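You operate a simulated robot arm through the tools that you are given. There is no shell and no other tool.

You run a simulated robot arm. Do the job below in one go: nothing can be reset, and whatever is moved stays where it is left.

TASK
Move the soap dish onto the tray and scrub the grey mark off with the wet pad.
Fine: tap off; dish and pad back in their places. Set down upright: scrub pad. What is to be rubbed or washed off counts as gone when no trace of it is left.

The check looks at the end state, three seconds after you hand in, the way a careful person would. Anything else that was tipped, shoved, dropped, spilled or broken makes it a failure.

THE ROBOT
A 7-joint arm with a fingered hand, fixed in place. Base frame: the origin is on the floor under the middle of its stand, x ahead of it, y to its left, z up; the work surface is at about z = 0.93. Lengths are in m, angles in degrees, forces in N, time in s.
It reaches about 1.089 m from its shoulder. Its first joint turns from -149.0 to 149.0 degrees. Payload 3.5 kg.
The tool frame sits at the grasp point between the pads (the TCP): z along the fingers, y along the line on which they close. The tips reach 0.03 m beyond it. The gripper opens to 0.104 m; its body begins 0.035 m behind the TCP. The gripper is a hand of 4 fingers: y runs from the thumb to the fingers, the wrist lies at [-0.015, -0.11, -0.186] in the tool frame, and closing takes about 1.5 s.
Orientation is that of the tool frame in the base frame, as a unit quaternion [x, y, z, w]. With the fingers straight down and the wrist toward the robot, the tool's x, y and z point along [0, 1, 0], [1, 0, 0] and [0, 0, -1] of the base frame.

THE INTERFACE
- The arm moves only by the tool jog_arm. Its argument "steps" is a list of rows, each a list of 3 entries, a list of its own where there are three numbers: the closure, from 0 (fully open) to 1 (shut), then the shift along the base's x, y, z in units of 200 mm (1.0 is 200 mm), then the turn, a rotation vector about the base's x, y, z in units of 180 degrees (1.0 is 180 degrees). In form: [[fingers, [tx, ty, tz], [wx, wy, wz]], ...]. A call has 1 to 20 rows; each row is the pose to reach, as a shift and turn from the pose commanded when the call began. A call with a number of a shift or a turn outside -1 to 1 is refused whole. Each row takes 0.2 s and may step no farther than 0.05 m and 8.6 degrees from the row before; otherwise, or with a gripper value out of range, the whole call is refused. A pose out of reach is approached as far as the arm can. The call stops where the force on the tool passes 40 N (or 10 N more than at its start, if that is more) or the arm is blocked; 0.2 s more then pass. Each finger travels about 0.045 m/s and halts on what it meets, pressing with about 23 N; the grip force reading is that of the motor and also rises with nothing between the fingers. The clock runs only during rows and for 0.2 s after the last one: add rows that repeat a pose to give the fingers time. It gives the time, the measured TCP pose, the force on the tool (base axes), the opening and the grip force at its end, in the units of the frame above (readings bear some noise), with the torque about the TCP (base axes, N m) and any sound that the robot's microphone picked up.
- Cameras (640 x 400 px; columns grow to the right, rows downward): "scene" is fixed at [0.05, -0.6489, 1.713]; the picture's right is [0.90, -0.43, 0.00], its down [-0.18, -0.37, -0.91] and it looks along [0.39, 0.82, -0.41] (base axes); focal length 310 px, centre (320, 200). "wrist" rides on the gripper at [0.061, -0.092, -0.13] in the tool frame; the picture's right is [-0.81, 0.27, -0.52], its down [-0.53, -0.71, 0.46] and it looks along [-0.24, 0.64, 0.72] (tool axes); focal length 275 px, centre (320, 200).
- capture(camera): a new picture of that camera. The clock stands still meanwhile.
- raise_lower(by): slides the trunk up (or, below 0, down) by that many m; the arm rides with it, the base frame stays. It gives what a move gives, with no picture.
- grasp_type(shape): the hand has 4 fingers and takes this shape, open, in about a second: jaw (thumb against the fingers, like two jaws); tri (thumb and two fingers); tip (a fingertip pinch); poke (one finger out to press); point (the index stretched); flat (the hand flat); cup (the hand cupped); fist (a fist). The gripper value then closes the fingers along that shape, each until it touches; the sizes above hold for jaw. It gives what a move gives, with no picture.
- point_at(camera, pixels): for up to 12 pixels [column, row] of the newest picture of that camera ("zoom" is the newest enlarged one), the place [x, y, z] in the base frame of the surface seen there, good to about 0.002 m. The clock stands still meanwhile.
- close_up(camera, box): a new picture of the part [left, top, right, bottom] of that camera's present view, enlarged. The clock stands still meanwhile.
- finish_job(): hands the job in; it is judged then, once.

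Leave the gripper open and the arm clear of the work at the hand-in unless told otherwise.

The tools are called after "Request:" as name(argument=value, ...) on one line, values as JSON. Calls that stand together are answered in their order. jog_arm: Moves the arm, as the interface text tells. Its arguments: {"type":"object","properties":{"steps":{"type":"array"}},"required":["steps"]} The other tools are called the same way: raise_lower (by) moves the trunk up or down; grasp_type (shape) gives the hand a shape; capture (camera) takes a picture; point_at (camera, pixels) gives the place of the surface under pixels of a picture; close_up (camera, box) takes an enlarged picture of a part of a camera's view; finish_job () hands the job in.

At the start:

```text
time: 0.0
ee_pos: [0.5142, 0.5902, 1.3243]
tool_rot: [0.707, 0.708, 0.001, 0.0]
ft_force: [0.3, 0.0, -0.7]
wrist_torque: [0.0, -0.01, -0.01]
grip_width: 0.1035
gripper_force: 0.1
shape: jaw
trunk travel left (down, up): [-0.6, 0.11]
```

scene: 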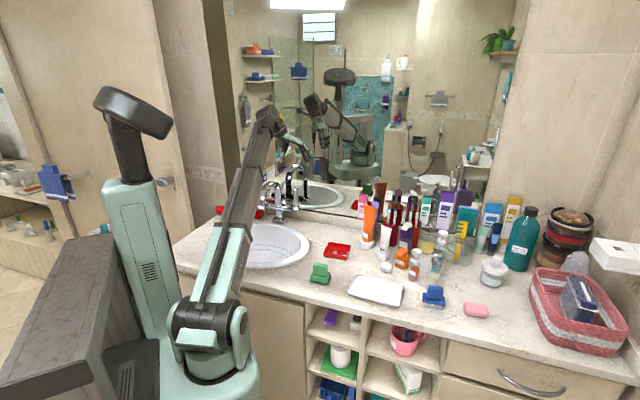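
wrist: 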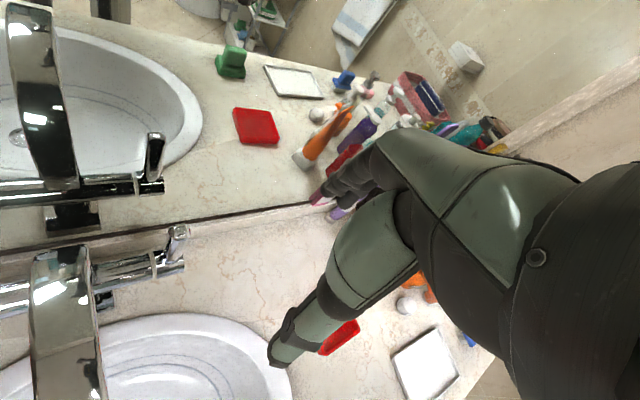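

The scene shows a counter with a sink. There is a red flat dish near (337,250), a green item with a handle near (320,274), a white tray near (376,291) and a blue item with a handle near (434,296). I'll enlarge these areas before moving anything.

Request:
close_up(camera="scene", box=[290, 220, 460, 326])

Request:
close_up(camera="scene", box=[210, 160, 340, 290])

Request:
close_up(camera="wrist", box=[180, 20, 420, 170])

```text
3.76 times, centred on (375, 273) of scene
```

zoom: 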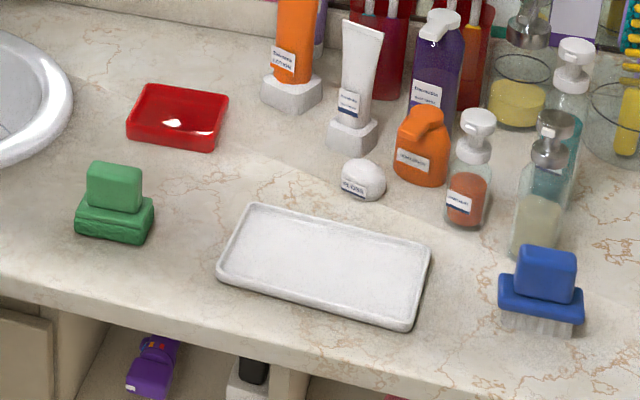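

```text
3.08 times, centred on (275, 225) of scene
```

zoom: 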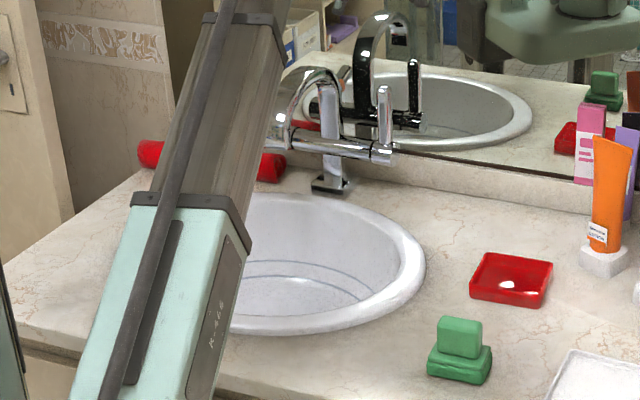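

```text
2.67 times, centred on (300, 95) of wrist
```

zoom: 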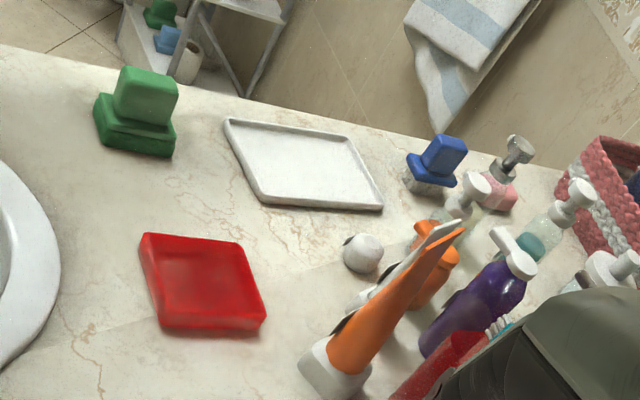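

I can see a red soap dish, a green pad with a grip block, a white tray, a blue brush and the tap. No grey mark is visible yet, so it may be under the dish. Next I'll measure the main points in the scene picture.

Request:
point_at(camera="scene", pixels=[[337, 251], [324, 257], [348, 259], [350, 245], [331, 244], [320, 268], [319, 281], [376, 291], [349, 293], [399, 306], [404, 284], [358, 275]])

Request:
point_at(camera="scene", pixels=[[433, 291], [433, 303], [275, 245], [278, 218], [290, 208], [278, 190], [305, 187], [270, 187], [298, 212], [386, 268], [300, 300], [262, 265]])

Request:
capture(camera="scene")

```text
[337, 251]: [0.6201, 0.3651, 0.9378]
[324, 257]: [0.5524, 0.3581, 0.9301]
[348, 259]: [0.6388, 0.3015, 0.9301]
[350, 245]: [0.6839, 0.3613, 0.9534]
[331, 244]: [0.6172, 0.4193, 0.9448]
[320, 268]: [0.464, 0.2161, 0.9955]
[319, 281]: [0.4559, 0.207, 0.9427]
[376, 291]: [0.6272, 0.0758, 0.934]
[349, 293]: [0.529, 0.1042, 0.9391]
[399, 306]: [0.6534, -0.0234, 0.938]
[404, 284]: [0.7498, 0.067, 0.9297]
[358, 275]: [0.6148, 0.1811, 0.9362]
```

```text
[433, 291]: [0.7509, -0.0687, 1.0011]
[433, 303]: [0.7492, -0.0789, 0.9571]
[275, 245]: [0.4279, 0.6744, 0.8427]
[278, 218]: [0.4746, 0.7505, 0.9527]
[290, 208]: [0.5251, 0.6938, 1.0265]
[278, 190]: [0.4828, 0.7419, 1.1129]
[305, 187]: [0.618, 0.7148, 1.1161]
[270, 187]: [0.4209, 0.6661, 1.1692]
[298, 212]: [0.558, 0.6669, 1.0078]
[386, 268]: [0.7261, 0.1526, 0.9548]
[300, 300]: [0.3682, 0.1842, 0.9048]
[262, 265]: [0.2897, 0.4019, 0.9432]
```

```text
taken
```

scene: 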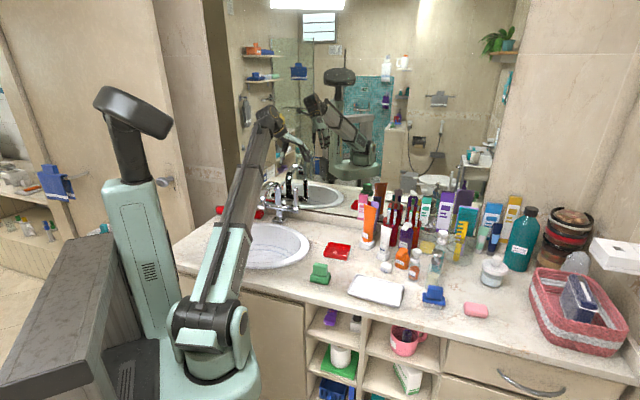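

The counter runs diagonally in the base frame, and the dish is near (0.62, 0.365). Now I'll enlarge the tap in both cameras, and look closely at the dish and pad in the scene view.

Request:
close_up(camera="scene", box=[245, 170, 325, 220])

Request:
close_up(camera="wrist", box=[0, 0, 220, 240])

Request:
close_up(camera="scene", box=[300, 235, 364, 290])

Request:
close_up(camera="wrist", box=[200, 30, 300, 150])

```text
8.00 times, centred on (285, 195) of scene
```

zoom: 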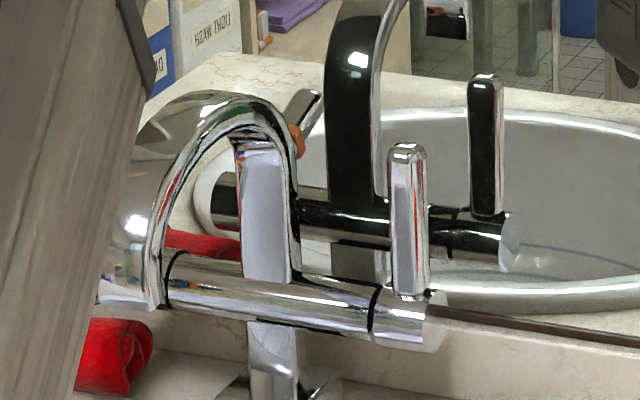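

```text
1.67 times, centred on (110, 120) of wrist
```

zoom: 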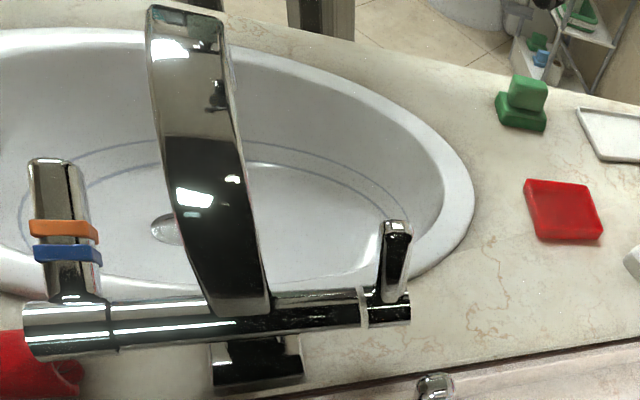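

```text
7.27 times, centred on (332, 262) of scene
```

zoom: 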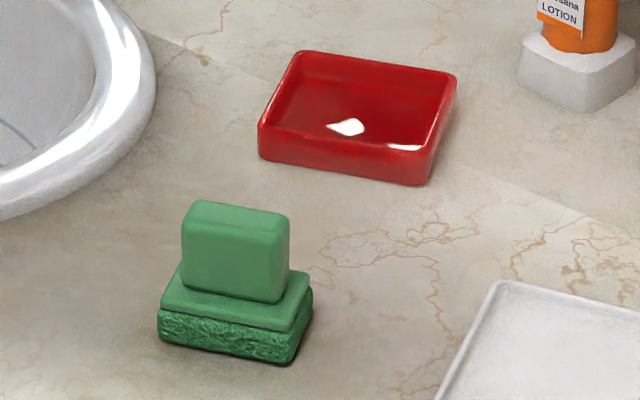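

```text
3.33 times, centred on (250, 90) of wrist
```

zoom: 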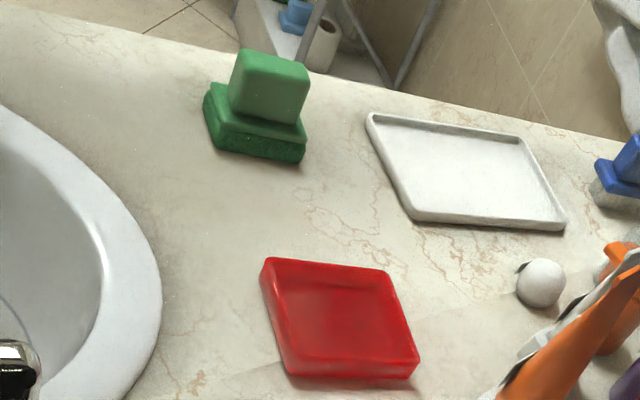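

The dish is red and shallow, the pad has a block grip, and the tap has a banded handle on the left and a plain lever on the right. Next I'll take tight zooms of the dish and pad to measure their corners.

Request:
close_up(camera="scene", box=[300, 235, 364, 290])

Request:
point_at(camera="zoom", pixels=[[300, 55], [452, 76], [262, 128], [424, 158], [262, 155], [420, 182], [440, 110], [340, 145], [350, 110], [380, 58], [265, 155], [455, 100]])

Request:
point_at(camera="zoom", pixels=[[190, 210], [280, 222], [286, 235], [235, 205], [188, 280], [272, 298], [235, 250], [165, 305], [280, 325], [308, 290], [162, 345], [285, 360]])

```text
7.27 times, centred on (332, 262) of scene
```

zoom: 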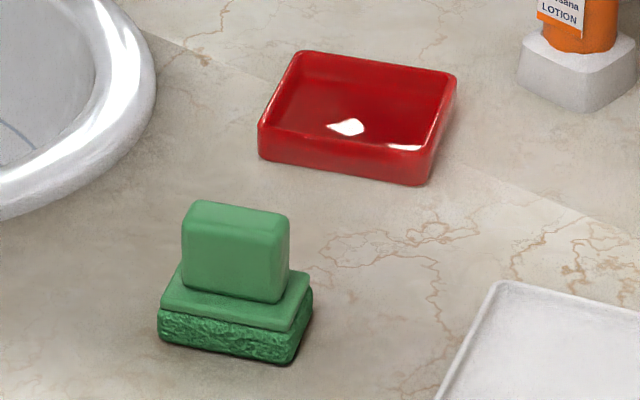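

```text
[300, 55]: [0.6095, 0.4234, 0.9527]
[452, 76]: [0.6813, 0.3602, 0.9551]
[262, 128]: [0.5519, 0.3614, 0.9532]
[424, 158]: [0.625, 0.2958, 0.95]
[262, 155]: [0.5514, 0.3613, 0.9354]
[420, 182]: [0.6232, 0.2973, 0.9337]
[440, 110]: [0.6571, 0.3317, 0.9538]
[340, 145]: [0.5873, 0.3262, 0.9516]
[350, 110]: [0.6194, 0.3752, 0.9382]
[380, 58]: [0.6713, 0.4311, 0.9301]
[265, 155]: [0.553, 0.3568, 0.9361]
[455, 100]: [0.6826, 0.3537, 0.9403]
```

```text
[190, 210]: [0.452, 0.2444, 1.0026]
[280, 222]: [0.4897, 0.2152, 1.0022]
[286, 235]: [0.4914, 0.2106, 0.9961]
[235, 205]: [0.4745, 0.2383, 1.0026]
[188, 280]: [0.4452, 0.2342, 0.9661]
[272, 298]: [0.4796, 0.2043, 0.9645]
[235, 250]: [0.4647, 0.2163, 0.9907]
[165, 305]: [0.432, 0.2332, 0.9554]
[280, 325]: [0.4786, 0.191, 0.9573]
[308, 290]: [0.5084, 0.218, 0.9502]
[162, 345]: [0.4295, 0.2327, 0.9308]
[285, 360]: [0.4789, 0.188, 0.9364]
```

In the wrist picture the upper half is a mirror reflection, and the real items are in the lower half. The dish rim corners give a size of about 0.10 x 0.088 m, centre (0.617, 0.360), with the short side at about 47.6° from base x. Next I'll turn the hand to that angle and bring it partway over the dish, staying high.

Request:
jog_arm(steps=[[0, [0.0625, -0.125, -0.0625], [0, 0, 0.033]], [0, [0.125, -0.25, -0.125], [0, 0, 0.066]], [0, [0.1875, -0.375, -0.1875], [0, 0, 0.099]], [0, [0.25, -0.5, -0.25], [0, 0, 0.132]], [0, [0.3125, -0.625, -0.3125], [0, 0, 0.165]], [0, [0.375, -0.75, -0.375], [0, 0, 0.198]], [0, [0.4375, -0.875, -0.4375], [0, 0, 0.231]], [0, [0.5, -1.0, -0.5], [0, 0, 0.2644]], [0, [0.5, -1.0, -0.5], [0, 0, 0.2644]]])

Request:
capture(camera="wrist")

Request:
capture(camera="scene")

```text
time: 2.0
ee_pos: [0.6172, 0.3936, 1.2245]
tool_rot: [0.361, 0.932, 0.0, 0.0]
ft_force: [-0.1, 0.4, 0.1]
wrist_torque: [-0.01, 0.01, 0.04]
grip_width: 0.1039
gripper_force: 0.1
shape: jaw
trunk travel left (down, up): [-0.6, 0.11]
```

```text
taken
```

wrist: 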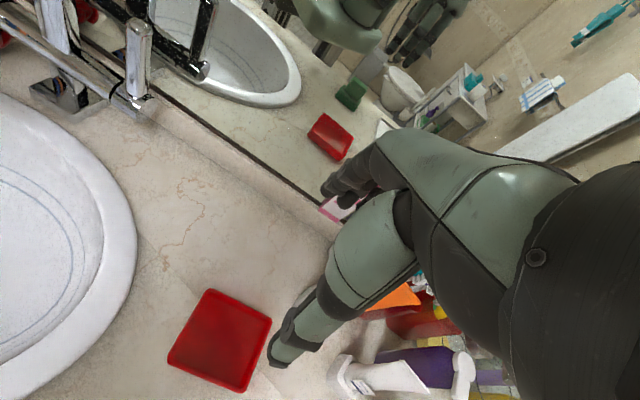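

```text
taken
```

scene: 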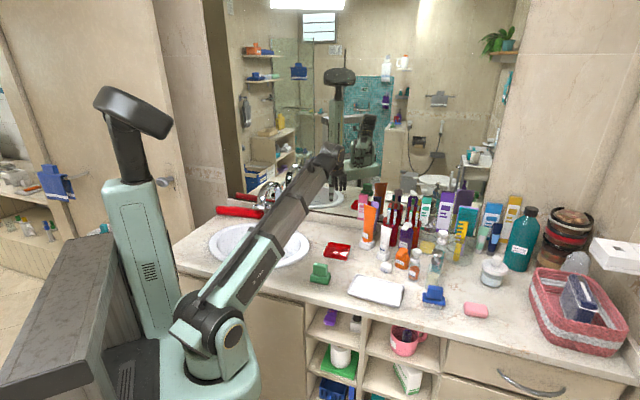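

The hand has turned as planned (yaw about 47.7°) and hangs clear at z 1.22. The dish is in the wrist view with corners near (209,289), (271,322), (241,391) and (167,362). I'll measure those, and the tube and white bottle close to it.

Request:
point_at(camera="wrist", pixels=[[210, 291], [269, 322], [242, 388], [169, 360], [220, 340], [240, 306], [257, 352], [204, 375], [187, 325], [390, 295], [350, 375], [340, 225]])

Request:
close_up(camera="wrist", box=[140, 270, 300, 400])

Request:
close_up(camera="scene", box=[200, 180, 330, 260])

```text
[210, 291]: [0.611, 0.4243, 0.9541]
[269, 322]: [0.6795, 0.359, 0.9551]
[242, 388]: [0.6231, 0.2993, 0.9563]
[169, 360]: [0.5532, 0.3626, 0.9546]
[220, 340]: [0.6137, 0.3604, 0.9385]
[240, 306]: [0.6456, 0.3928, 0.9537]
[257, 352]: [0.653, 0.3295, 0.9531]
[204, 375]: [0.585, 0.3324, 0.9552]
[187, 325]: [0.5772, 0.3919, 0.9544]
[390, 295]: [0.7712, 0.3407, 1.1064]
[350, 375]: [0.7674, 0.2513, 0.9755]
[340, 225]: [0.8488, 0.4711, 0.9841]
```

```text
3.08 times, centred on (220, 335) of wrist
```

zoom: 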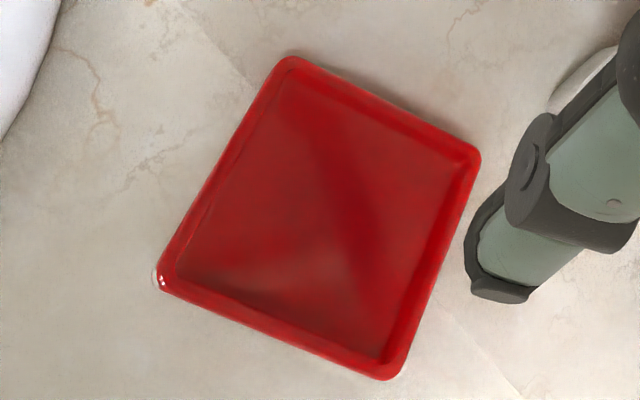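

```text
4.92 times, centred on (265, 220) of scene
```

zoom: 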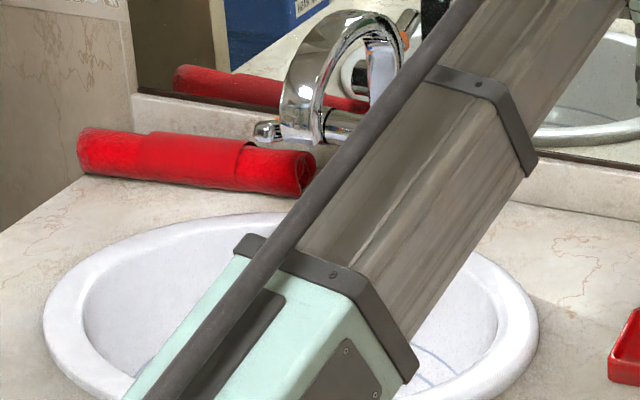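

The dish is centred at (0.6167, 0.361) with its rim at z 0.955, and the thumb and fingertips clear both sides. Next I'll move over it and down to about z 1.035, then check alignment before the last part.

Request:
jog_arm(steps=[[0, [0, -0.08, -0.1], [0, 0, -0.002]], [0, [0, -0.1615, -0.25], [0, 0, -0.0045]], [0, [0, -0.1615, -0.45], [0, 0, -0.0045]], [0, [0, -0.1615, -0.65], [0, 0, -0.0045]], [0, [0, -0.1615, -0.8], [0, 0, -0.0045]], [0, [0, -0.1615, -0.95], [0, 0, -0.0045]], [0, [0, -0.1615, -0.95], [0, 0, -0.0045]]])

Request:
capture(camera="wrist")

Request:
close_up(camera="scene", box=[260, 170, 420, 290])

```text
time: 3.6
ee_pos: [0.6169, 0.3588, 1.0342]
tool_rot: [0.368, 0.93, 0.0, 0.0]
ft_force: [0.3, 0.6, -0.5]
wrist_torque: [0.04, -0.01, -0.01]
grip_width: 0.1035
gripper_force: 0.1
shape: jaw
trunk travel left (down, up): [-0.6, 0.11]
```

```text
taken
```

wrist: 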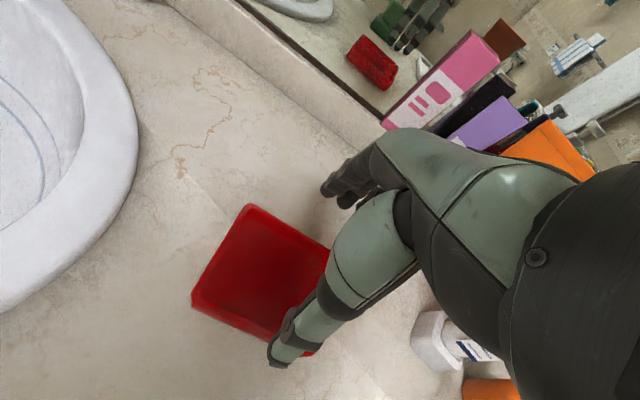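

```text
3.33 times, centred on (340, 230) of scene
```

zoom: 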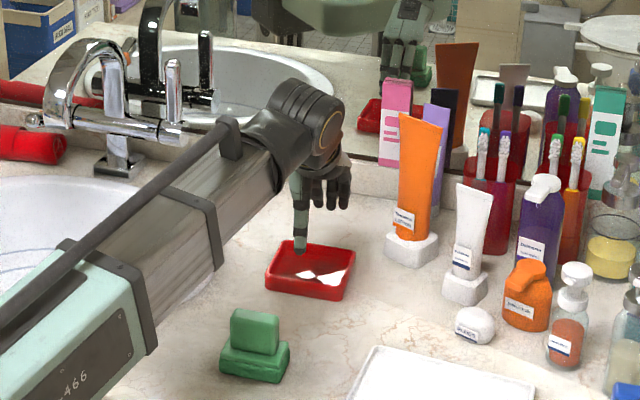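

The dish lies between the thumb and the fingers. Before going down I'll measure the real thumb and fingertip positions at pixels (278,358), (330,188) and (348,203).

Request:
point_at(camera="wrist", pixels=[[278, 358], [290, 345], [330, 188], [348, 202], [250, 208], [194, 300], [255, 334], [300, 228], [430, 340]])

Request:
close_up(camera="wrist", box=[180, 150, 400, 380])

```text
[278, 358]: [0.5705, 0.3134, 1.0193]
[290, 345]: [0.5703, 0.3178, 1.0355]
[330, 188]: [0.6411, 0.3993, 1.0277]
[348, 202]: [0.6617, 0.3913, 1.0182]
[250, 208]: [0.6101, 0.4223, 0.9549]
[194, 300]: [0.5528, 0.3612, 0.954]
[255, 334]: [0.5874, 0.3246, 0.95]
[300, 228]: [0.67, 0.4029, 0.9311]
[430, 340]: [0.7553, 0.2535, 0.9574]
```

```text
1.74 times, centred on (290, 265) of wrist
```

zoom: 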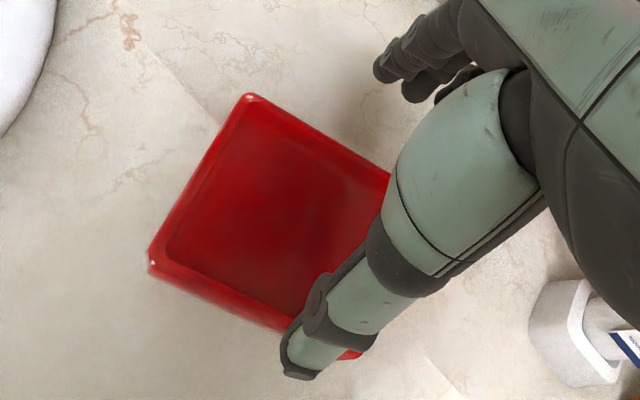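

The fingertips have little side clearance against the 0.091 m dish width. I'll sample more points on the fingertips and the thumb's inner side before lowering.

Request:
point_at(camera="zoom", pixels=[[378, 68], [385, 78], [395, 60], [412, 93], [420, 80], [440, 97], [445, 85], [410, 45], [390, 65], [405, 75], [300, 370], [285, 350]])

Request:
close_up(camera="scene", box=[315, 195, 365, 250])

```text
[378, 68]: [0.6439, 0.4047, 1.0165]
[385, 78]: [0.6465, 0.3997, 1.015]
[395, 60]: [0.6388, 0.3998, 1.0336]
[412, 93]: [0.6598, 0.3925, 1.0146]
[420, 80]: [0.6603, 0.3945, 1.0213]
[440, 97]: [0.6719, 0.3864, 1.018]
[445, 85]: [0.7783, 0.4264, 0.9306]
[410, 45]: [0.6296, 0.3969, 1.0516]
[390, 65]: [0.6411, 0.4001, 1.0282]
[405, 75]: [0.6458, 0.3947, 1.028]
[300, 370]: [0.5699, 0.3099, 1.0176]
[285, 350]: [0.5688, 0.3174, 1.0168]
```

```text
7.27 times, centred on (340, 222) of scene
```

zoom: 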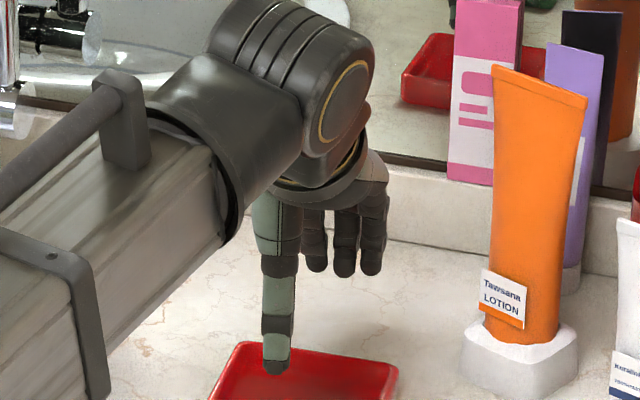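

The fingertips splay outward by about 5 mm on each side of the dish, with the opening centred on it. Next I'll lower slowly to z of about 0.974, open, while watching the force.

Request:
jog_arm(steps=[[0, [0, 0, -0.06], [0, 0, 0]], [0, [0, 0, -0.12], [0, 0, 0]], [0, [0, 0, -0.17], [0, 0, 0]], [0, [0, 0, -0.21], [0, 0, 0]], [0, [0, 0, -0.24], [0, 0, 0]], [0, [0, 0, -0.27], [0, 0, 0]], [0, [0, 0, -0.3], [0, 0, 0]], [0, [0, 0, -0.3], [0, 0, 0]]])

Request:
capture(camera="wrist")

Request:
close_up(camera="scene", box=[305, 210, 369, 265])

```text
time: 5.4
ee_pos: [0.6144, 0.3598, 0.9734]
tool_rot: [0.368, 0.93, 0.0, 0.0]
ft_force: [0.4, 0.4, 0.5]
wrist_torque: [0.02, -0.03, -0.01]
grip_width: 0.1037
gripper_force: 0.0
shape: jaw
trunk travel left (down, up): [-0.6, 0.11]
```

```text
taken
```

wrist: 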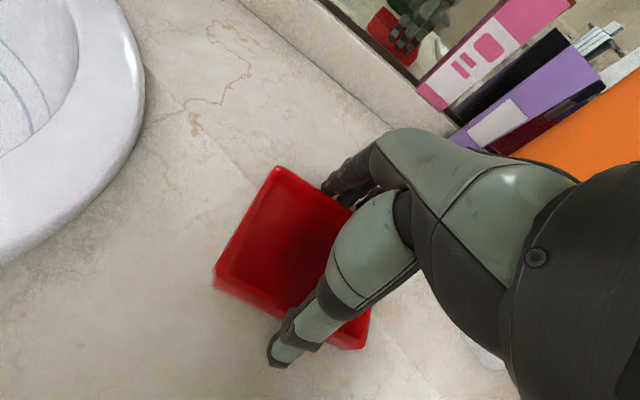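

```text
7.27 times, centred on (337, 238) of scene
```

zoom: 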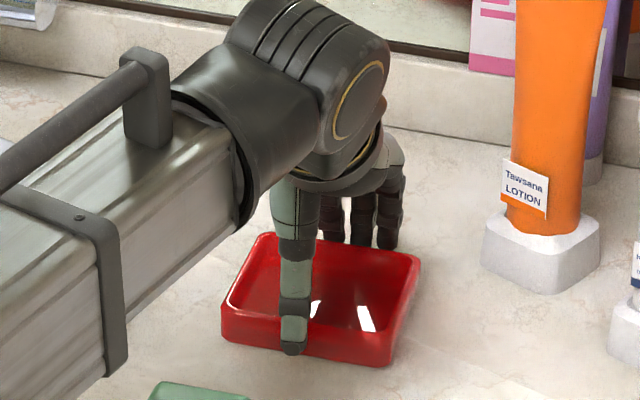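

The thumb is outside the near wall, the fingers are behind the far wall, and no force is reported. Next I'll close the hand on the dish in place.

Request:
jog_arm(steps=[[0.05, [0, 0, 0], [0, 0, 0]], [0.1, [0, 0, 0], [0, 0, 0]], [0.15, [0, 0, 0], [0, 0, 0]], [0.2, [0, 0, 0], [0, 0, 0]], [0.3, [0, 0, 0], [0, 0, 0]], [0.4, [0, 0, 0], [0, 0, 0]], [0.5, [0, 0, 0], [0, 0, 0]], [0.5, [0, 0, 0], [0, 0, 0]]])

Request:
close_up(camera="scene", box=[305, 210, 369, 265])

Request:
capture(camera="wrist")

```text
time: 7.2
ee_pos: [0.6145, 0.3581, 0.9737]
tool_rot: [0.368, 0.93, 0.0, 0.0]
ft_force: [-0.4, -0.6, 0.3]
wrist_torque: [-0.06, 0.01, -0.01]
grip_width: 0.0901
gripper_force: 22.9
shape: jaw
trunk travel left (down, up): [-0.6, 0.11]
```

```text
7.27 times, centred on (337, 238) of scene
```

zoom: 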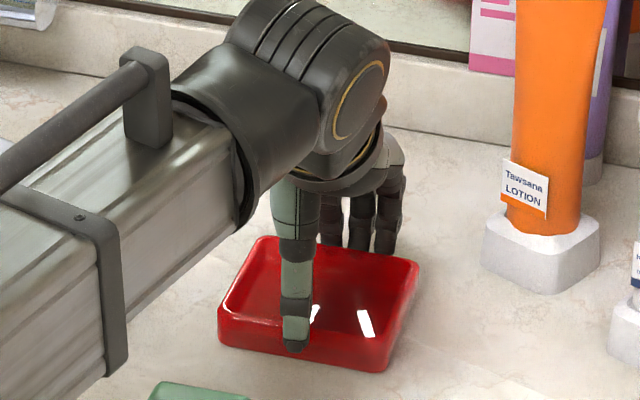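

```text
taken
```

wrist: 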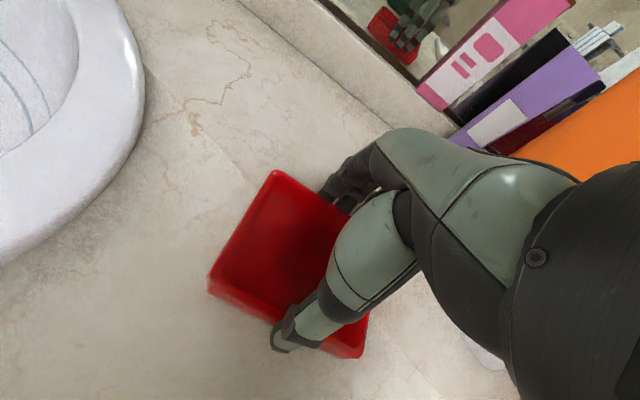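

The grip holds at a width of 0.090 and a force of 22.9, with the dish nudged about 2–3 mm. Next I'll lift it straight up by 0.1 m.

Request:
jog_arm(steps=[[0.5, [0, 0, 0.05], [0, 0, 0]], [0.5, [0, 0, 0.15], [0, 0, 0]], [0.5, [0, 0, 0.25], [0, 0, 0]], [0.5, [0, 0, 0.35], [0, 0, 0]], [0.5, [0, 0, 0.45], [0, 0, 0]], [0.5, [0, 0, 0.55], [0, 0, 0]], [0.5, [0, 0, 0.55], [0, 0, 0]]])

Request:
close_up(camera="scene", box=[290, 190, 410, 290])

Request:
capture(camera="wrist")

```text
time: 8.8
ee_pos: [0.6142, 0.3574, 1.0839]
tool_rot: [0.369, 0.929, 0.001, 0.0]
ft_force: [0.7, 0.3, -2.4]
wrist_torque: [0.0, -0.01, -0.06]
grip_width: 0.0903
gripper_force: 22.9
shape: jaw
trunk travel left (down, up): [-0.6, 0.11]
```

```text
4.00 times, centred on (350, 240) of scene
```

zoom: 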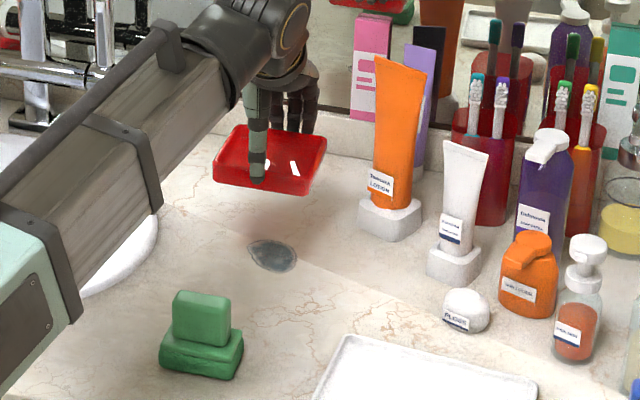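

```text
taken
```

wrist: 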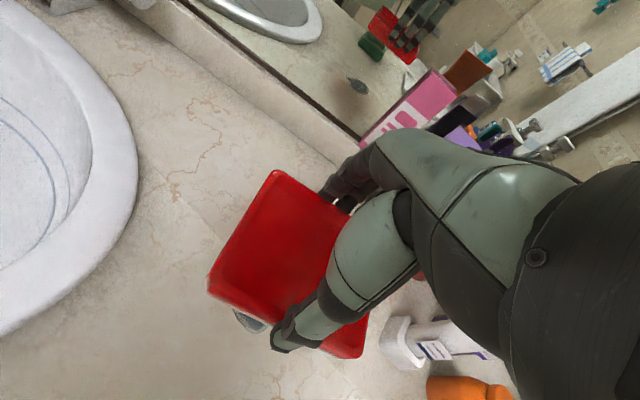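

The grey mark was under the dish and shows at (272,255) in the zoom. The dish lifted level with a weight of about 2.4 N. Next I'll measure the mark's extent and the tray's edges.

Request:
point_at(camera="zoom", pixels=[[248, 245], [297, 262], [272, 255], [262, 239], [280, 272], [292, 245], [256, 262], [350, 338], [537, 388], [330, 385], [430, 370], [348, 355]])

Request:
close_up(camera="scene", box=[335, 262, 420, 318])

Request:
point_at(camera="zoom", pixels=[[185, 100], [190, 115], [513, 182], [508, 195], [113, 222], [125, 222], [468, 338], [458, 322], [310, 210], [340, 140], [290, 275], [150, 160]])

```text
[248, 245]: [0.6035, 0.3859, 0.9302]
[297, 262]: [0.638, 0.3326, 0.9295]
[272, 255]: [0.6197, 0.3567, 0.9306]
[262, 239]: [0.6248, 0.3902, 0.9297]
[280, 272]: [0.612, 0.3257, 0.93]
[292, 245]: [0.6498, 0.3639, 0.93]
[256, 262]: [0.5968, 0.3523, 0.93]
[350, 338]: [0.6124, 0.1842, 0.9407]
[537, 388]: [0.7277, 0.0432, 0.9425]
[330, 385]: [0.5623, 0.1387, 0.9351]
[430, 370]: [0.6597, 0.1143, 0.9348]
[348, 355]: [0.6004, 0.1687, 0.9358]
```

```text
7.14 times, centred on (378, 290) of scene
```

zoom: 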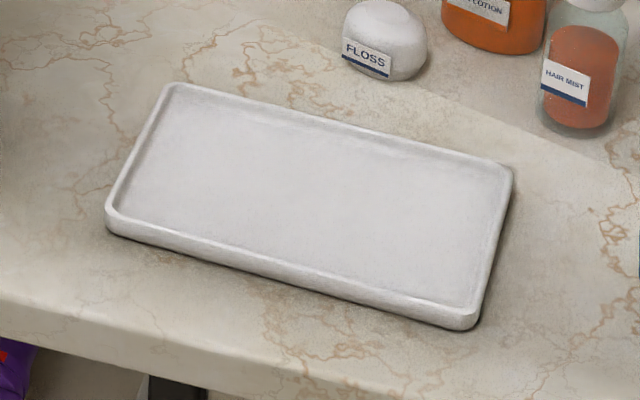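

```text
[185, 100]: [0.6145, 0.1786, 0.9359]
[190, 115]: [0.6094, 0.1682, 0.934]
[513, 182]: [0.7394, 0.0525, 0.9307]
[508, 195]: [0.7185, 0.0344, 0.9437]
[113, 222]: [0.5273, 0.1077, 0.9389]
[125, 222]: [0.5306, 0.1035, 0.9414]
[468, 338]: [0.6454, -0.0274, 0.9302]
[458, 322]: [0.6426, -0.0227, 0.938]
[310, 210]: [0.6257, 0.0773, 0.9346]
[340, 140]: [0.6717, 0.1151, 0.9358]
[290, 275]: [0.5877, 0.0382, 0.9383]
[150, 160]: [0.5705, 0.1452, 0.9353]
```

The mark spans about 0.06 x 0.04 m around (0.621, 0.358). The tray's centre is (0.6275, 0.0775), with its floor at z 0.935, rim at 0.942 and short side at about 41°. I'll check where the dish sits in the hand from the wrist view before carrying it.

Request:
point_at(camera="wrist", pixels=[[277, 173], [211, 273], [360, 345], [240, 290], [245, 222], [310, 188], [355, 355], [210, 290], [415, 345], [440, 330]])

Request:
capture(camera="scene")

Request:
point_at(camera="scene", pixels=[[326, 224], [344, 237], [349, 224], [327, 234], [351, 226], [385, 230], [388, 245], [386, 262], [404, 255], [447, 298], [421, 300], [433, 286]])

```text
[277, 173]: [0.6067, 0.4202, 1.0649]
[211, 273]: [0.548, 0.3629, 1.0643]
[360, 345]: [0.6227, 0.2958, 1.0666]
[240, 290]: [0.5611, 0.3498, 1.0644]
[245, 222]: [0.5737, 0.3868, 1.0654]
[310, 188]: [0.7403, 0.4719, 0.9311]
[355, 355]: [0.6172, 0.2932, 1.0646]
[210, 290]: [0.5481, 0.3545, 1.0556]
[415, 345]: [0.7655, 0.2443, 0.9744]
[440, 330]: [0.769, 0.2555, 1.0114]
```

```text
taken
```

scene: 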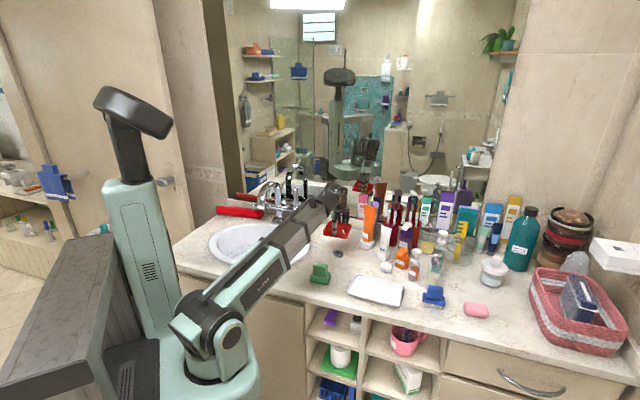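

```text
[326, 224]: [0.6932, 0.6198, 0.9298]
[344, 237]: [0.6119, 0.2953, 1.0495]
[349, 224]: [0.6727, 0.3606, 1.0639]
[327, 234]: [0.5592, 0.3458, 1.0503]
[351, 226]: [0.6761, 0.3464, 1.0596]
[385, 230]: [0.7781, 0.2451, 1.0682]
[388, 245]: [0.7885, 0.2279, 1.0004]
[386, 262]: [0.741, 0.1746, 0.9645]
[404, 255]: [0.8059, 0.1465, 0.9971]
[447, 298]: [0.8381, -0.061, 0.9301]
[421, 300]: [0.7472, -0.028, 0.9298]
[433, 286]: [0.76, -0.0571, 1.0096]
```

The dish is level and centred in the hand to within 2 mm. The path to the tray is clear if I swing slightly toward the robot, away from the white tube at x of about 0.77. First leg: to about (0.60, 0.20), starting the small turn to match the tray.

Request:
jog_arm(steps=[[0.5, [-0.015, -0.1, 0.02], [0, 0, -0.004]], [0.5, [-0.03, -0.25, 0.03], [0, 0, -0.008]], [0.5, [-0.05, -0.42, 0.03], [0, 0, -0.012]], [0.5, [-0.06, -0.6, 0.03], [0, 0, -0.018]], [0.5, [-0.065, -0.72, 0.03], [0, 0, -0.025]], [0.5, [-0.071, -0.79, 0.03], [0, 0, -0.0317]], [0.5, [-0.071, -0.79, 0.03], [0, 0, -0.0317]]])

Request:
jog_arm(steps=[[0.5, [0.02, -0.1, 0], [0, 0, 0]], [0.5, [0.05, -0.25, 0], [0, 0, 0]], [0.5, [0.09, -0.4, 0], [0, 0, 0]], [0.5, [0.12, -0.52, 0], [0, 0, 0]], [0.5, [0.1425, -0.6075, -0.05], [0, 0, 0]], [0.5, [0.1425, -0.6075, -0.15], [0, 0, 0]], [0.5, [0.1425, -0.6075, -0.25], [0, 0, 0]], [0.5, [0.1425, -0.6075, -0.3], [0, 0, 0]], [0.5, [0.1425, -0.6075, -0.3], [0, 0, 0]]])

Request:
capture(camera="wrist")

Request:
close_up(camera="scene", box=[310, 220, 460, 320])

```text
time: 10.4
ee_pos: [0.5982, 0.2034, 1.0889]
tool_rot: [0.414, 0.91, 0.0, 0.0]
ft_force: [0.7, 0.1, -1.8]
wrist_torque: [0.01, 0.0, -0.01]
grip_width: 0.0903
gripper_force: 23.1
shape: jaw
trunk travel left (down, up): [-0.6, 0.11]
```

```text
time: 12.4
ee_pos: [0.6305, 0.0789, 1.0272]
tool_rot: [0.414, 0.91, 0.0, 0.0]
ft_force: [0.3, 0.2, -1.9]
wrist_torque: [0.0, 0.02, 0.0]
grip_width: 0.0901
gripper_force: 23.8
shape: jaw
trunk travel left (down, up): [-0.6, 0.11]
```

```text
taken
```

wrist: 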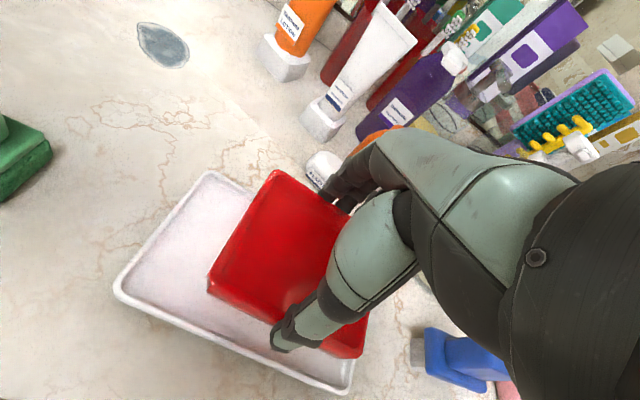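

```text
4.00 times, centred on (385, 270) of scene
```

zoom: 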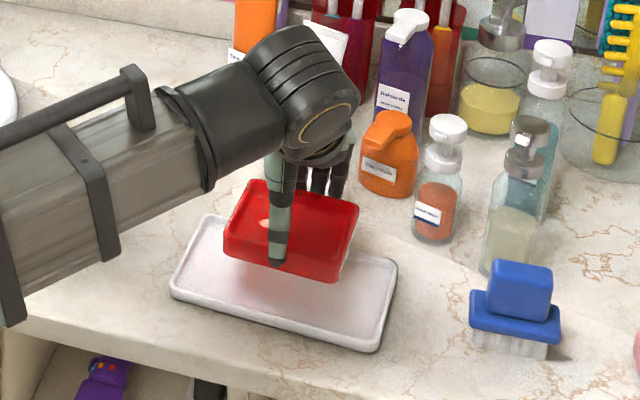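

The dish hangs over the tray with its bottom at about z 0.983. I'll measure the tray rim and dish corners from this view to confirm it is centred before lowering.

Request:
point_at(camera="wrist", pixels=[[118, 285], [208, 173], [345, 389], [160, 230], [230, 338], [274, 173], [211, 273], [355, 352], [318, 168], [200, 210], [180, 290], [163, 45]])

```text
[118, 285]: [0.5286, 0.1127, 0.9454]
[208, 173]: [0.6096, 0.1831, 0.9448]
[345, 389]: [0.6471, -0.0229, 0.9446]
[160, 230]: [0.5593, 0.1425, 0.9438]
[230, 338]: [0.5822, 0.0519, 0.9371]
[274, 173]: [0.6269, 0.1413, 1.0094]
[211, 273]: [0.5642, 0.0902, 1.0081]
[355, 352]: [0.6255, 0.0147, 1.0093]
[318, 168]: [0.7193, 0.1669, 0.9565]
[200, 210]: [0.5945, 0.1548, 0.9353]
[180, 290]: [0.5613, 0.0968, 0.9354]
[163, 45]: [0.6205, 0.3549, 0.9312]
```

The dish is about 3 mm off the tray centre and about 1° off its angle. Next I'll correct by (+0.002, +0.002) m and +1.2°, and lower to just above the tray floor.

Request:
jog_arm(steps=[[0.5, [0.011, 0.0105, 0], [0, 0, 0.0067]], [0.5, [0.011, 0.0105, -0.08], [0, 0, 0.0067]], [0.5, [0.011, 0.0105, -0.15], [0, 0, 0.0067]], [0.5, [0.011, 0.0105, -0.2], [0, 0, 0.0067]], [0.5, [0.011, 0.0105, -0.22], [0, 0, 0.0067]], [0.5, [0.011, 0.0105, -0.235], [0, 0, 0.0067]], [0.5, [0.011, 0.0105, -0.235], [0, 0, 0.0067]]])

Request:
close_up(camera="scene", box=[335, 235, 425, 310])

Request:
capture(camera="wrist")

```text
time: 14.0
ee_pos: [0.6324, 0.0802, 0.9828]
tool_rot: [0.405, 0.914, -0.001, 0.0]
ft_force: [-0.2, -0.6, -2.2]
wrist_torque: [0.03, 0.01, 0.0]
grip_width: 0.0902
gripper_force: 23.2
shape: jaw
trunk travel left (down, up): [-0.6, 0.11]
```

```text
5.33 times, centred on (380, 272) of scene
```

zoom: 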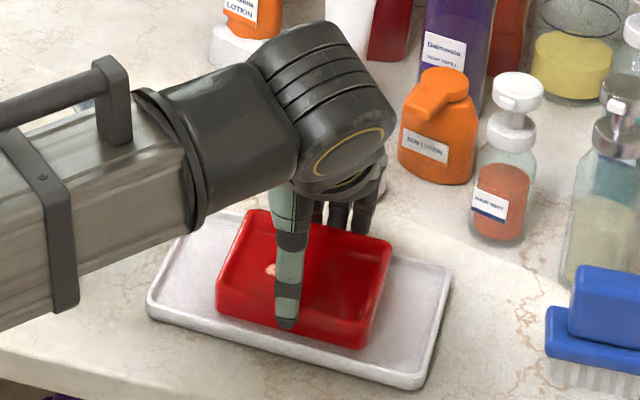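

```text
taken
```

wrist: 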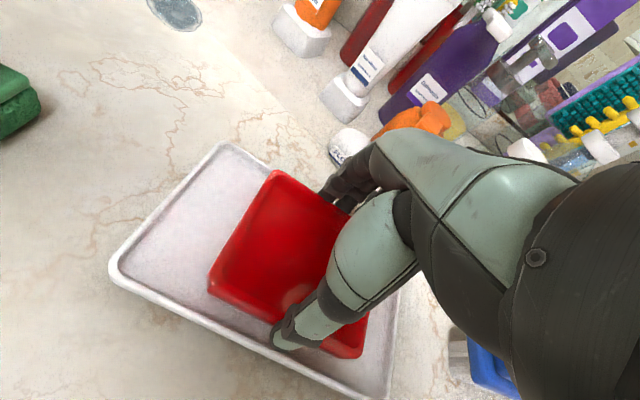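

The dish looks aligned inside the tray and nearly down, with only its own weight on the force reading. Next I'll lower in 1 mm steps until it touches.

Request:
jog_arm(steps=[[0.5, [0, 0, -0.005], [0, 0, 0]], [0.5, [0, 0, -0.01], [0, 0, 0]], [0.5, [0, 0, -0.015], [0, 0, 0]], [0.5, [0, 0, -0.015], [0, 0, 0]]])

```text
time: 15.0
ee_pos: [0.6315, 0.081, 0.9794]
tool_rot: [0.404, 0.915, -0.001, 0.0]
ft_force: [-0.4, -0.1, -2.0]
wrist_torque: [-0.04, 0.03, 0.0]
grip_width: 0.0902
gripper_force: 22.6
shape: jaw
trunk travel left (down, up): [-0.6, 0.11]
```

The force still reads −2.0 N, so the dish isn't touching yet. I'll continue down in 1 mm steps.

Request:
jog_arm(steps=[[0.5, [0, 0, -0.005], [0, 0, 0]], [0.5, [0, 0, -0.01], [0, 0, 0]], [0.5, [0, 0, -0.01], [0, 0, 0]]])

```text
time: 15.8
ee_pos: [0.6297, 0.0799, 0.9782]
tool_rot: [0.404, 0.915, 0.0, 0.001]
ft_force: [-1.0, -0.2, 4.7]
wrist_torque: [-0.07, 0.07, 0.01]
grip_width: 0.09
gripper_force: 22.9
shape: jaw
trunk travel left (down, up): [-0.6, 0.11]
```

The force rose to +4.7 N, so the dish is resting on the tray. Next I'll open the hand, wait, then take pictures before lifting away.

Request:
jog_arm(steps=[[0.15, [0, 0, 0], [0, 0, 0]], [0.1, [0, 0, 0], [0, 0, 0]], [0.05, [0, 0, 0], [0, 0, 0]], [0, [0, 0, 0], [0, 0, 0]], [0, [0, 0, 0], [0, 0, 0]], [0, [0, 0, 0], [0, 0, 0]]])

Request:
close_up(camera="scene", box=[335, 235, 425, 310])

Request:
capture(camera="wrist")

```text
time: 17.2
ee_pos: [0.6314, 0.0822, 0.9778]
tool_rot: [0.404, 0.915, 0.0, 0.001]
ft_force: [-0.1, 0.0, -0.8]
wrist_torque: [-0.03, -0.02, 0.02]
grip_width: 0.1034
gripper_force: 0.1
shape: jaw
trunk travel left (down, up): [-0.6, 0.11]
```

```text
5.33 times, centred on (380, 272) of scene
```

zoom: 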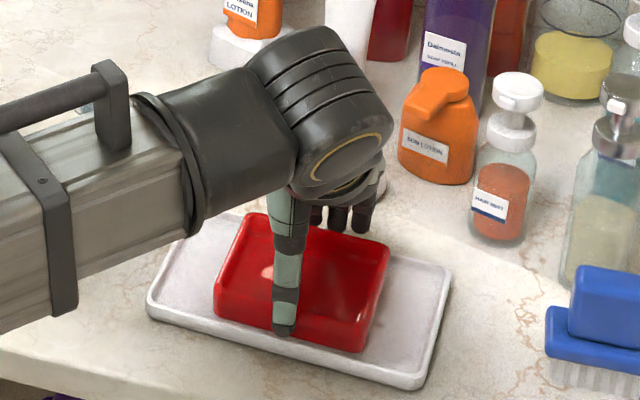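

```text
taken
```

wrist: 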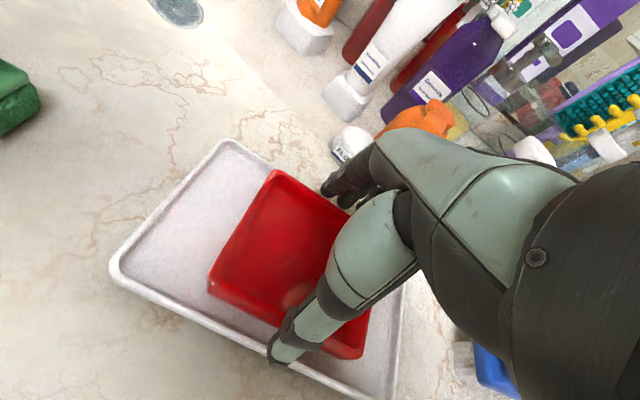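

The dish has been released and sits flat in the tray. Next I'll lift straight up, then move toward the pad, staying high.

Request:
jog_arm(steps=[[0, [0, 0, 0.05], [0, 0, 0]], [0, [0, 0, 0.2], [0, 0, 0]], [0, [0, 0, 0.4], [0, 0, 0]], [0, [0, 0, 0.6], [0, 0, 0]], [0, [0, 0, 0.8], [0, 0, 0]], [0, [0, 0, 0.95], [0, 0, 0]], [0, [-0.15, 0.13, 0.95], [0, 0, 0.005]], [0, [-0.3, 0.26, 0.95], [0, 0, 0.01]], [0, [-0.45, 0.39, 0.95], [0, 0, 0.015]], [0, [-0.6, 0.52, 0.95], [0, 0, 0.02]], [0, [-0.75, 0.65, 0.95], [0, 0, 0.025]], [0, [-0.75, 0.65, 0.95], [0, 0, 0.025]]])

Request:
capture(camera="wrist")

Request:
capture(camera="scene")

```text
time: 19.8
ee_pos: [0.4806, 0.2131, 1.1675]
tool_rot: [0.368, 0.93, 0.0, 0.0]
ft_force: [-0.3, -0.1, -0.2]
wrist_torque: [0.04, 0.03, -0.02]
grip_width: 0.1035
gripper_force: 0.1
shape: jaw
trunk travel left (down, up): [-0.6, 0.11]
```

```text
taken
```

wrist: 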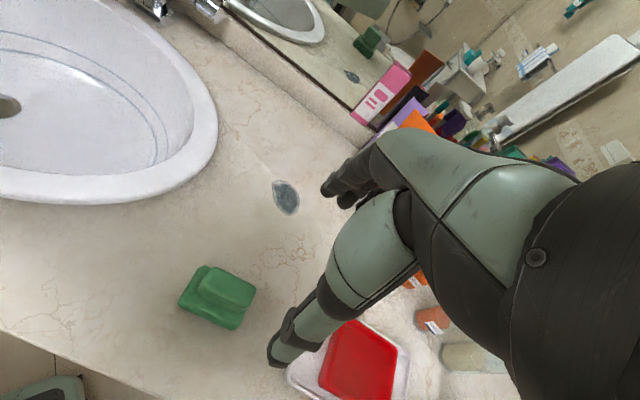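

```text
taken
```

scene: 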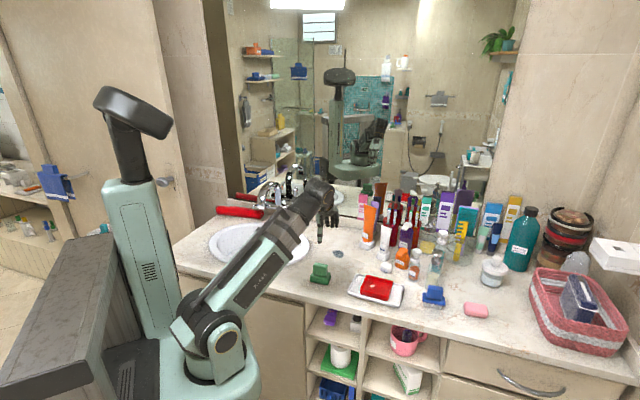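

The dish is in the tray, and the pad is in the wrist view at about (218,295) with the mark at (285,197). Next I'll enlarge both and measure the pad handle.

Request:
close_up(camera="wrist", box=[165, 250, 275, 345])

Request:
point_at(camera="wrist", pixels=[[209, 268], [254, 287], [247, 304], [199, 288], [226, 286], [180, 302], [233, 328], [252, 300], [200, 268], [215, 310], [237, 325], [182, 308]])

Request:
close_up(camera="wrist", box=[250, 165, 330, 230])

Request:
point_at(camera="zoom", pixels=[[180, 125], [235, 130], [270, 170], [370, 320], [395, 250], [385, 190], [310, 340], [320, 220], [190, 180], [250, 270]])

```text
4.21 times, centred on (220, 298) of wrist
```

zoom: 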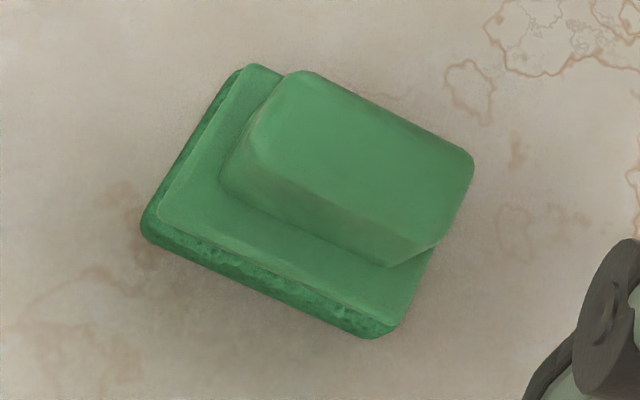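

```text
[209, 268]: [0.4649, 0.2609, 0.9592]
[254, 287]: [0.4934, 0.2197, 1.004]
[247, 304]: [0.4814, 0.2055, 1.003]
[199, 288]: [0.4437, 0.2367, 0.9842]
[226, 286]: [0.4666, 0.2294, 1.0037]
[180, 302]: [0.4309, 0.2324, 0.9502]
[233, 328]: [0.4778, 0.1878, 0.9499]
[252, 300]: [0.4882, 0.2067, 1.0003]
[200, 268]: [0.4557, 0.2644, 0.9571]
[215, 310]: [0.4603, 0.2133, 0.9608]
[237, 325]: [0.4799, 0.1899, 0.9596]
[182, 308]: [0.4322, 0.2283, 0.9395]
```

```text
6.15 times, centred on (290, 198) of wrist
```

zoom: 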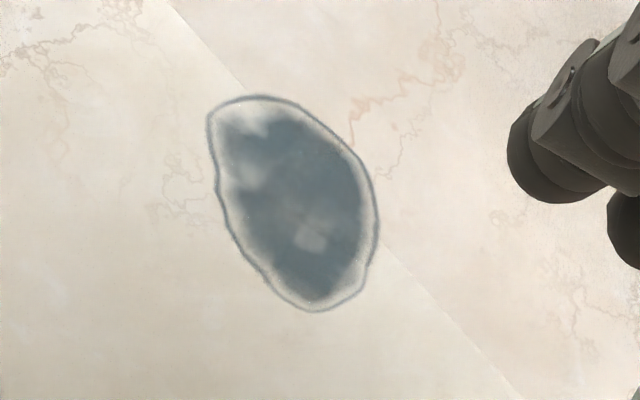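

```text
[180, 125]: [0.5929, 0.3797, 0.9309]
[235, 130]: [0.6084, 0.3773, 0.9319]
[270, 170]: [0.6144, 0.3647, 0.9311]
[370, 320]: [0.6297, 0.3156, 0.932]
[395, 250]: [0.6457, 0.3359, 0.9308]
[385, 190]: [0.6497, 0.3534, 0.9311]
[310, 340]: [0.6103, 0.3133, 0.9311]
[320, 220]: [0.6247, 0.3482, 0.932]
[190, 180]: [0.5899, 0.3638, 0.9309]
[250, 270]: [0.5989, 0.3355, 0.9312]
```

The handle's centre is about (0.471, 0.2275), with its top at z 1.004 and its base top at 0.960, and it is aligned with the hand. The mark covers about x 0.598–0.644, y 0.321–0.385. Before grasping the pad I'll check the tap with close-ups, while the arm is partly out of the way.

Request:
close_up(camera="scene", box=[240, 165, 330, 225])

Request:
point_at(camera="zoom", pixels=[[145, 285], [160, 295], [130, 280], [200, 130], [270, 130], [390, 300], [395, 200], [250, 300], [275, 360], [300, 270], [150, 240], [440, 300]])

```text
6.67 times, centred on (285, 195) of scene
```

zoom: 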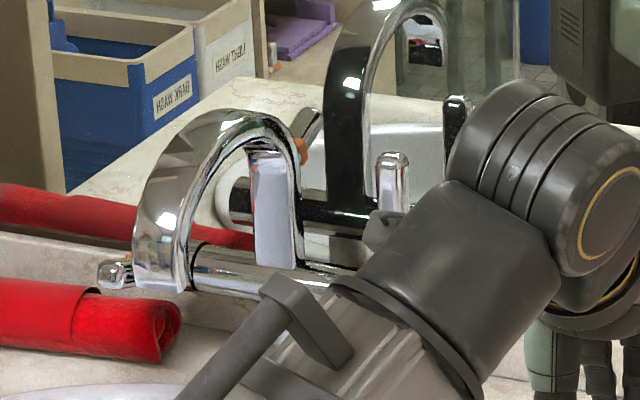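

```text
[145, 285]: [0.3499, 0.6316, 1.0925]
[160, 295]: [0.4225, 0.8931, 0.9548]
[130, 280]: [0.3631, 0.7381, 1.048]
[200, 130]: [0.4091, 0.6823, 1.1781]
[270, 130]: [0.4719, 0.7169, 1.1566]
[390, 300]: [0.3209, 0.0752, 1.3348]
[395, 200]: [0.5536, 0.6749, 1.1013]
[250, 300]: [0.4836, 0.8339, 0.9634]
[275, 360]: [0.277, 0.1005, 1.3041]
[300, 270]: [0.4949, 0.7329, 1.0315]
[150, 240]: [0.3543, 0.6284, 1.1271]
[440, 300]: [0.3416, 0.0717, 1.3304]
```

The spout tip measures about (0.35, 0.63, 1.09), and the bar runs along the counter with a lever at each end. To understand the levers I'll move the wrist camera in front of the tap, staying high.

Request:
jog_arm(steps=[[0, [-0.04, 0.16, 0.03], [0, 0, 0]], [0, [-0.08, 0.32, 0.06], [0, 0, 0]], [0, [-0.12, 0.48, 0.1], [0, 0, 0]], [0, [-0.16, 0.64, 0.13], [0, 0, 0]], [0, [-0.2, 0.8, 0.16], [0, 0, 0]], [0, [-0.22, 0.95, 0.18], [0, 0, 0]], [0, [-0.22, 0.95, 0.18], [0, 0, 0]]])

Request:
capture(camera="wrist")

Request:
close_up(camera="wrist", box=[100, 0, 320, 160])

```text
time: 21.4
ee_pos: [0.4339, 0.4019, 1.2053]
tool_rot: [0.368, 0.93, -0.001, -0.001]
ft_force: [-0.5, -0.1, 0.4]
wrist_torque: [0.01, -0.01, 0.02]
grip_width: 0.1036
gripper_force: 0.1
shape: jaw
trunk travel left (down, up): [-0.6, 0.11]
```

```text
taken
```

wrist: 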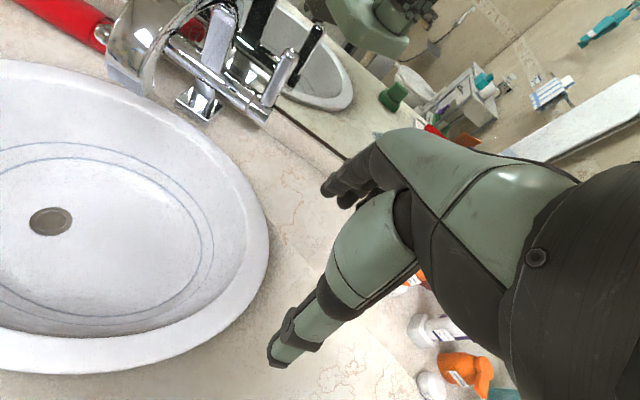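

```text
2.50 times, centred on (210, 80) of wrist
```

zoom: 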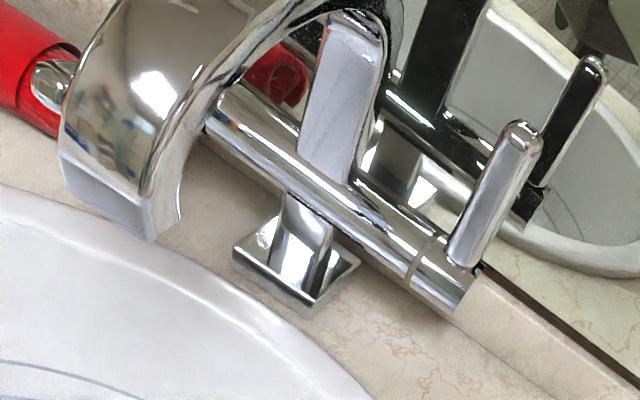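

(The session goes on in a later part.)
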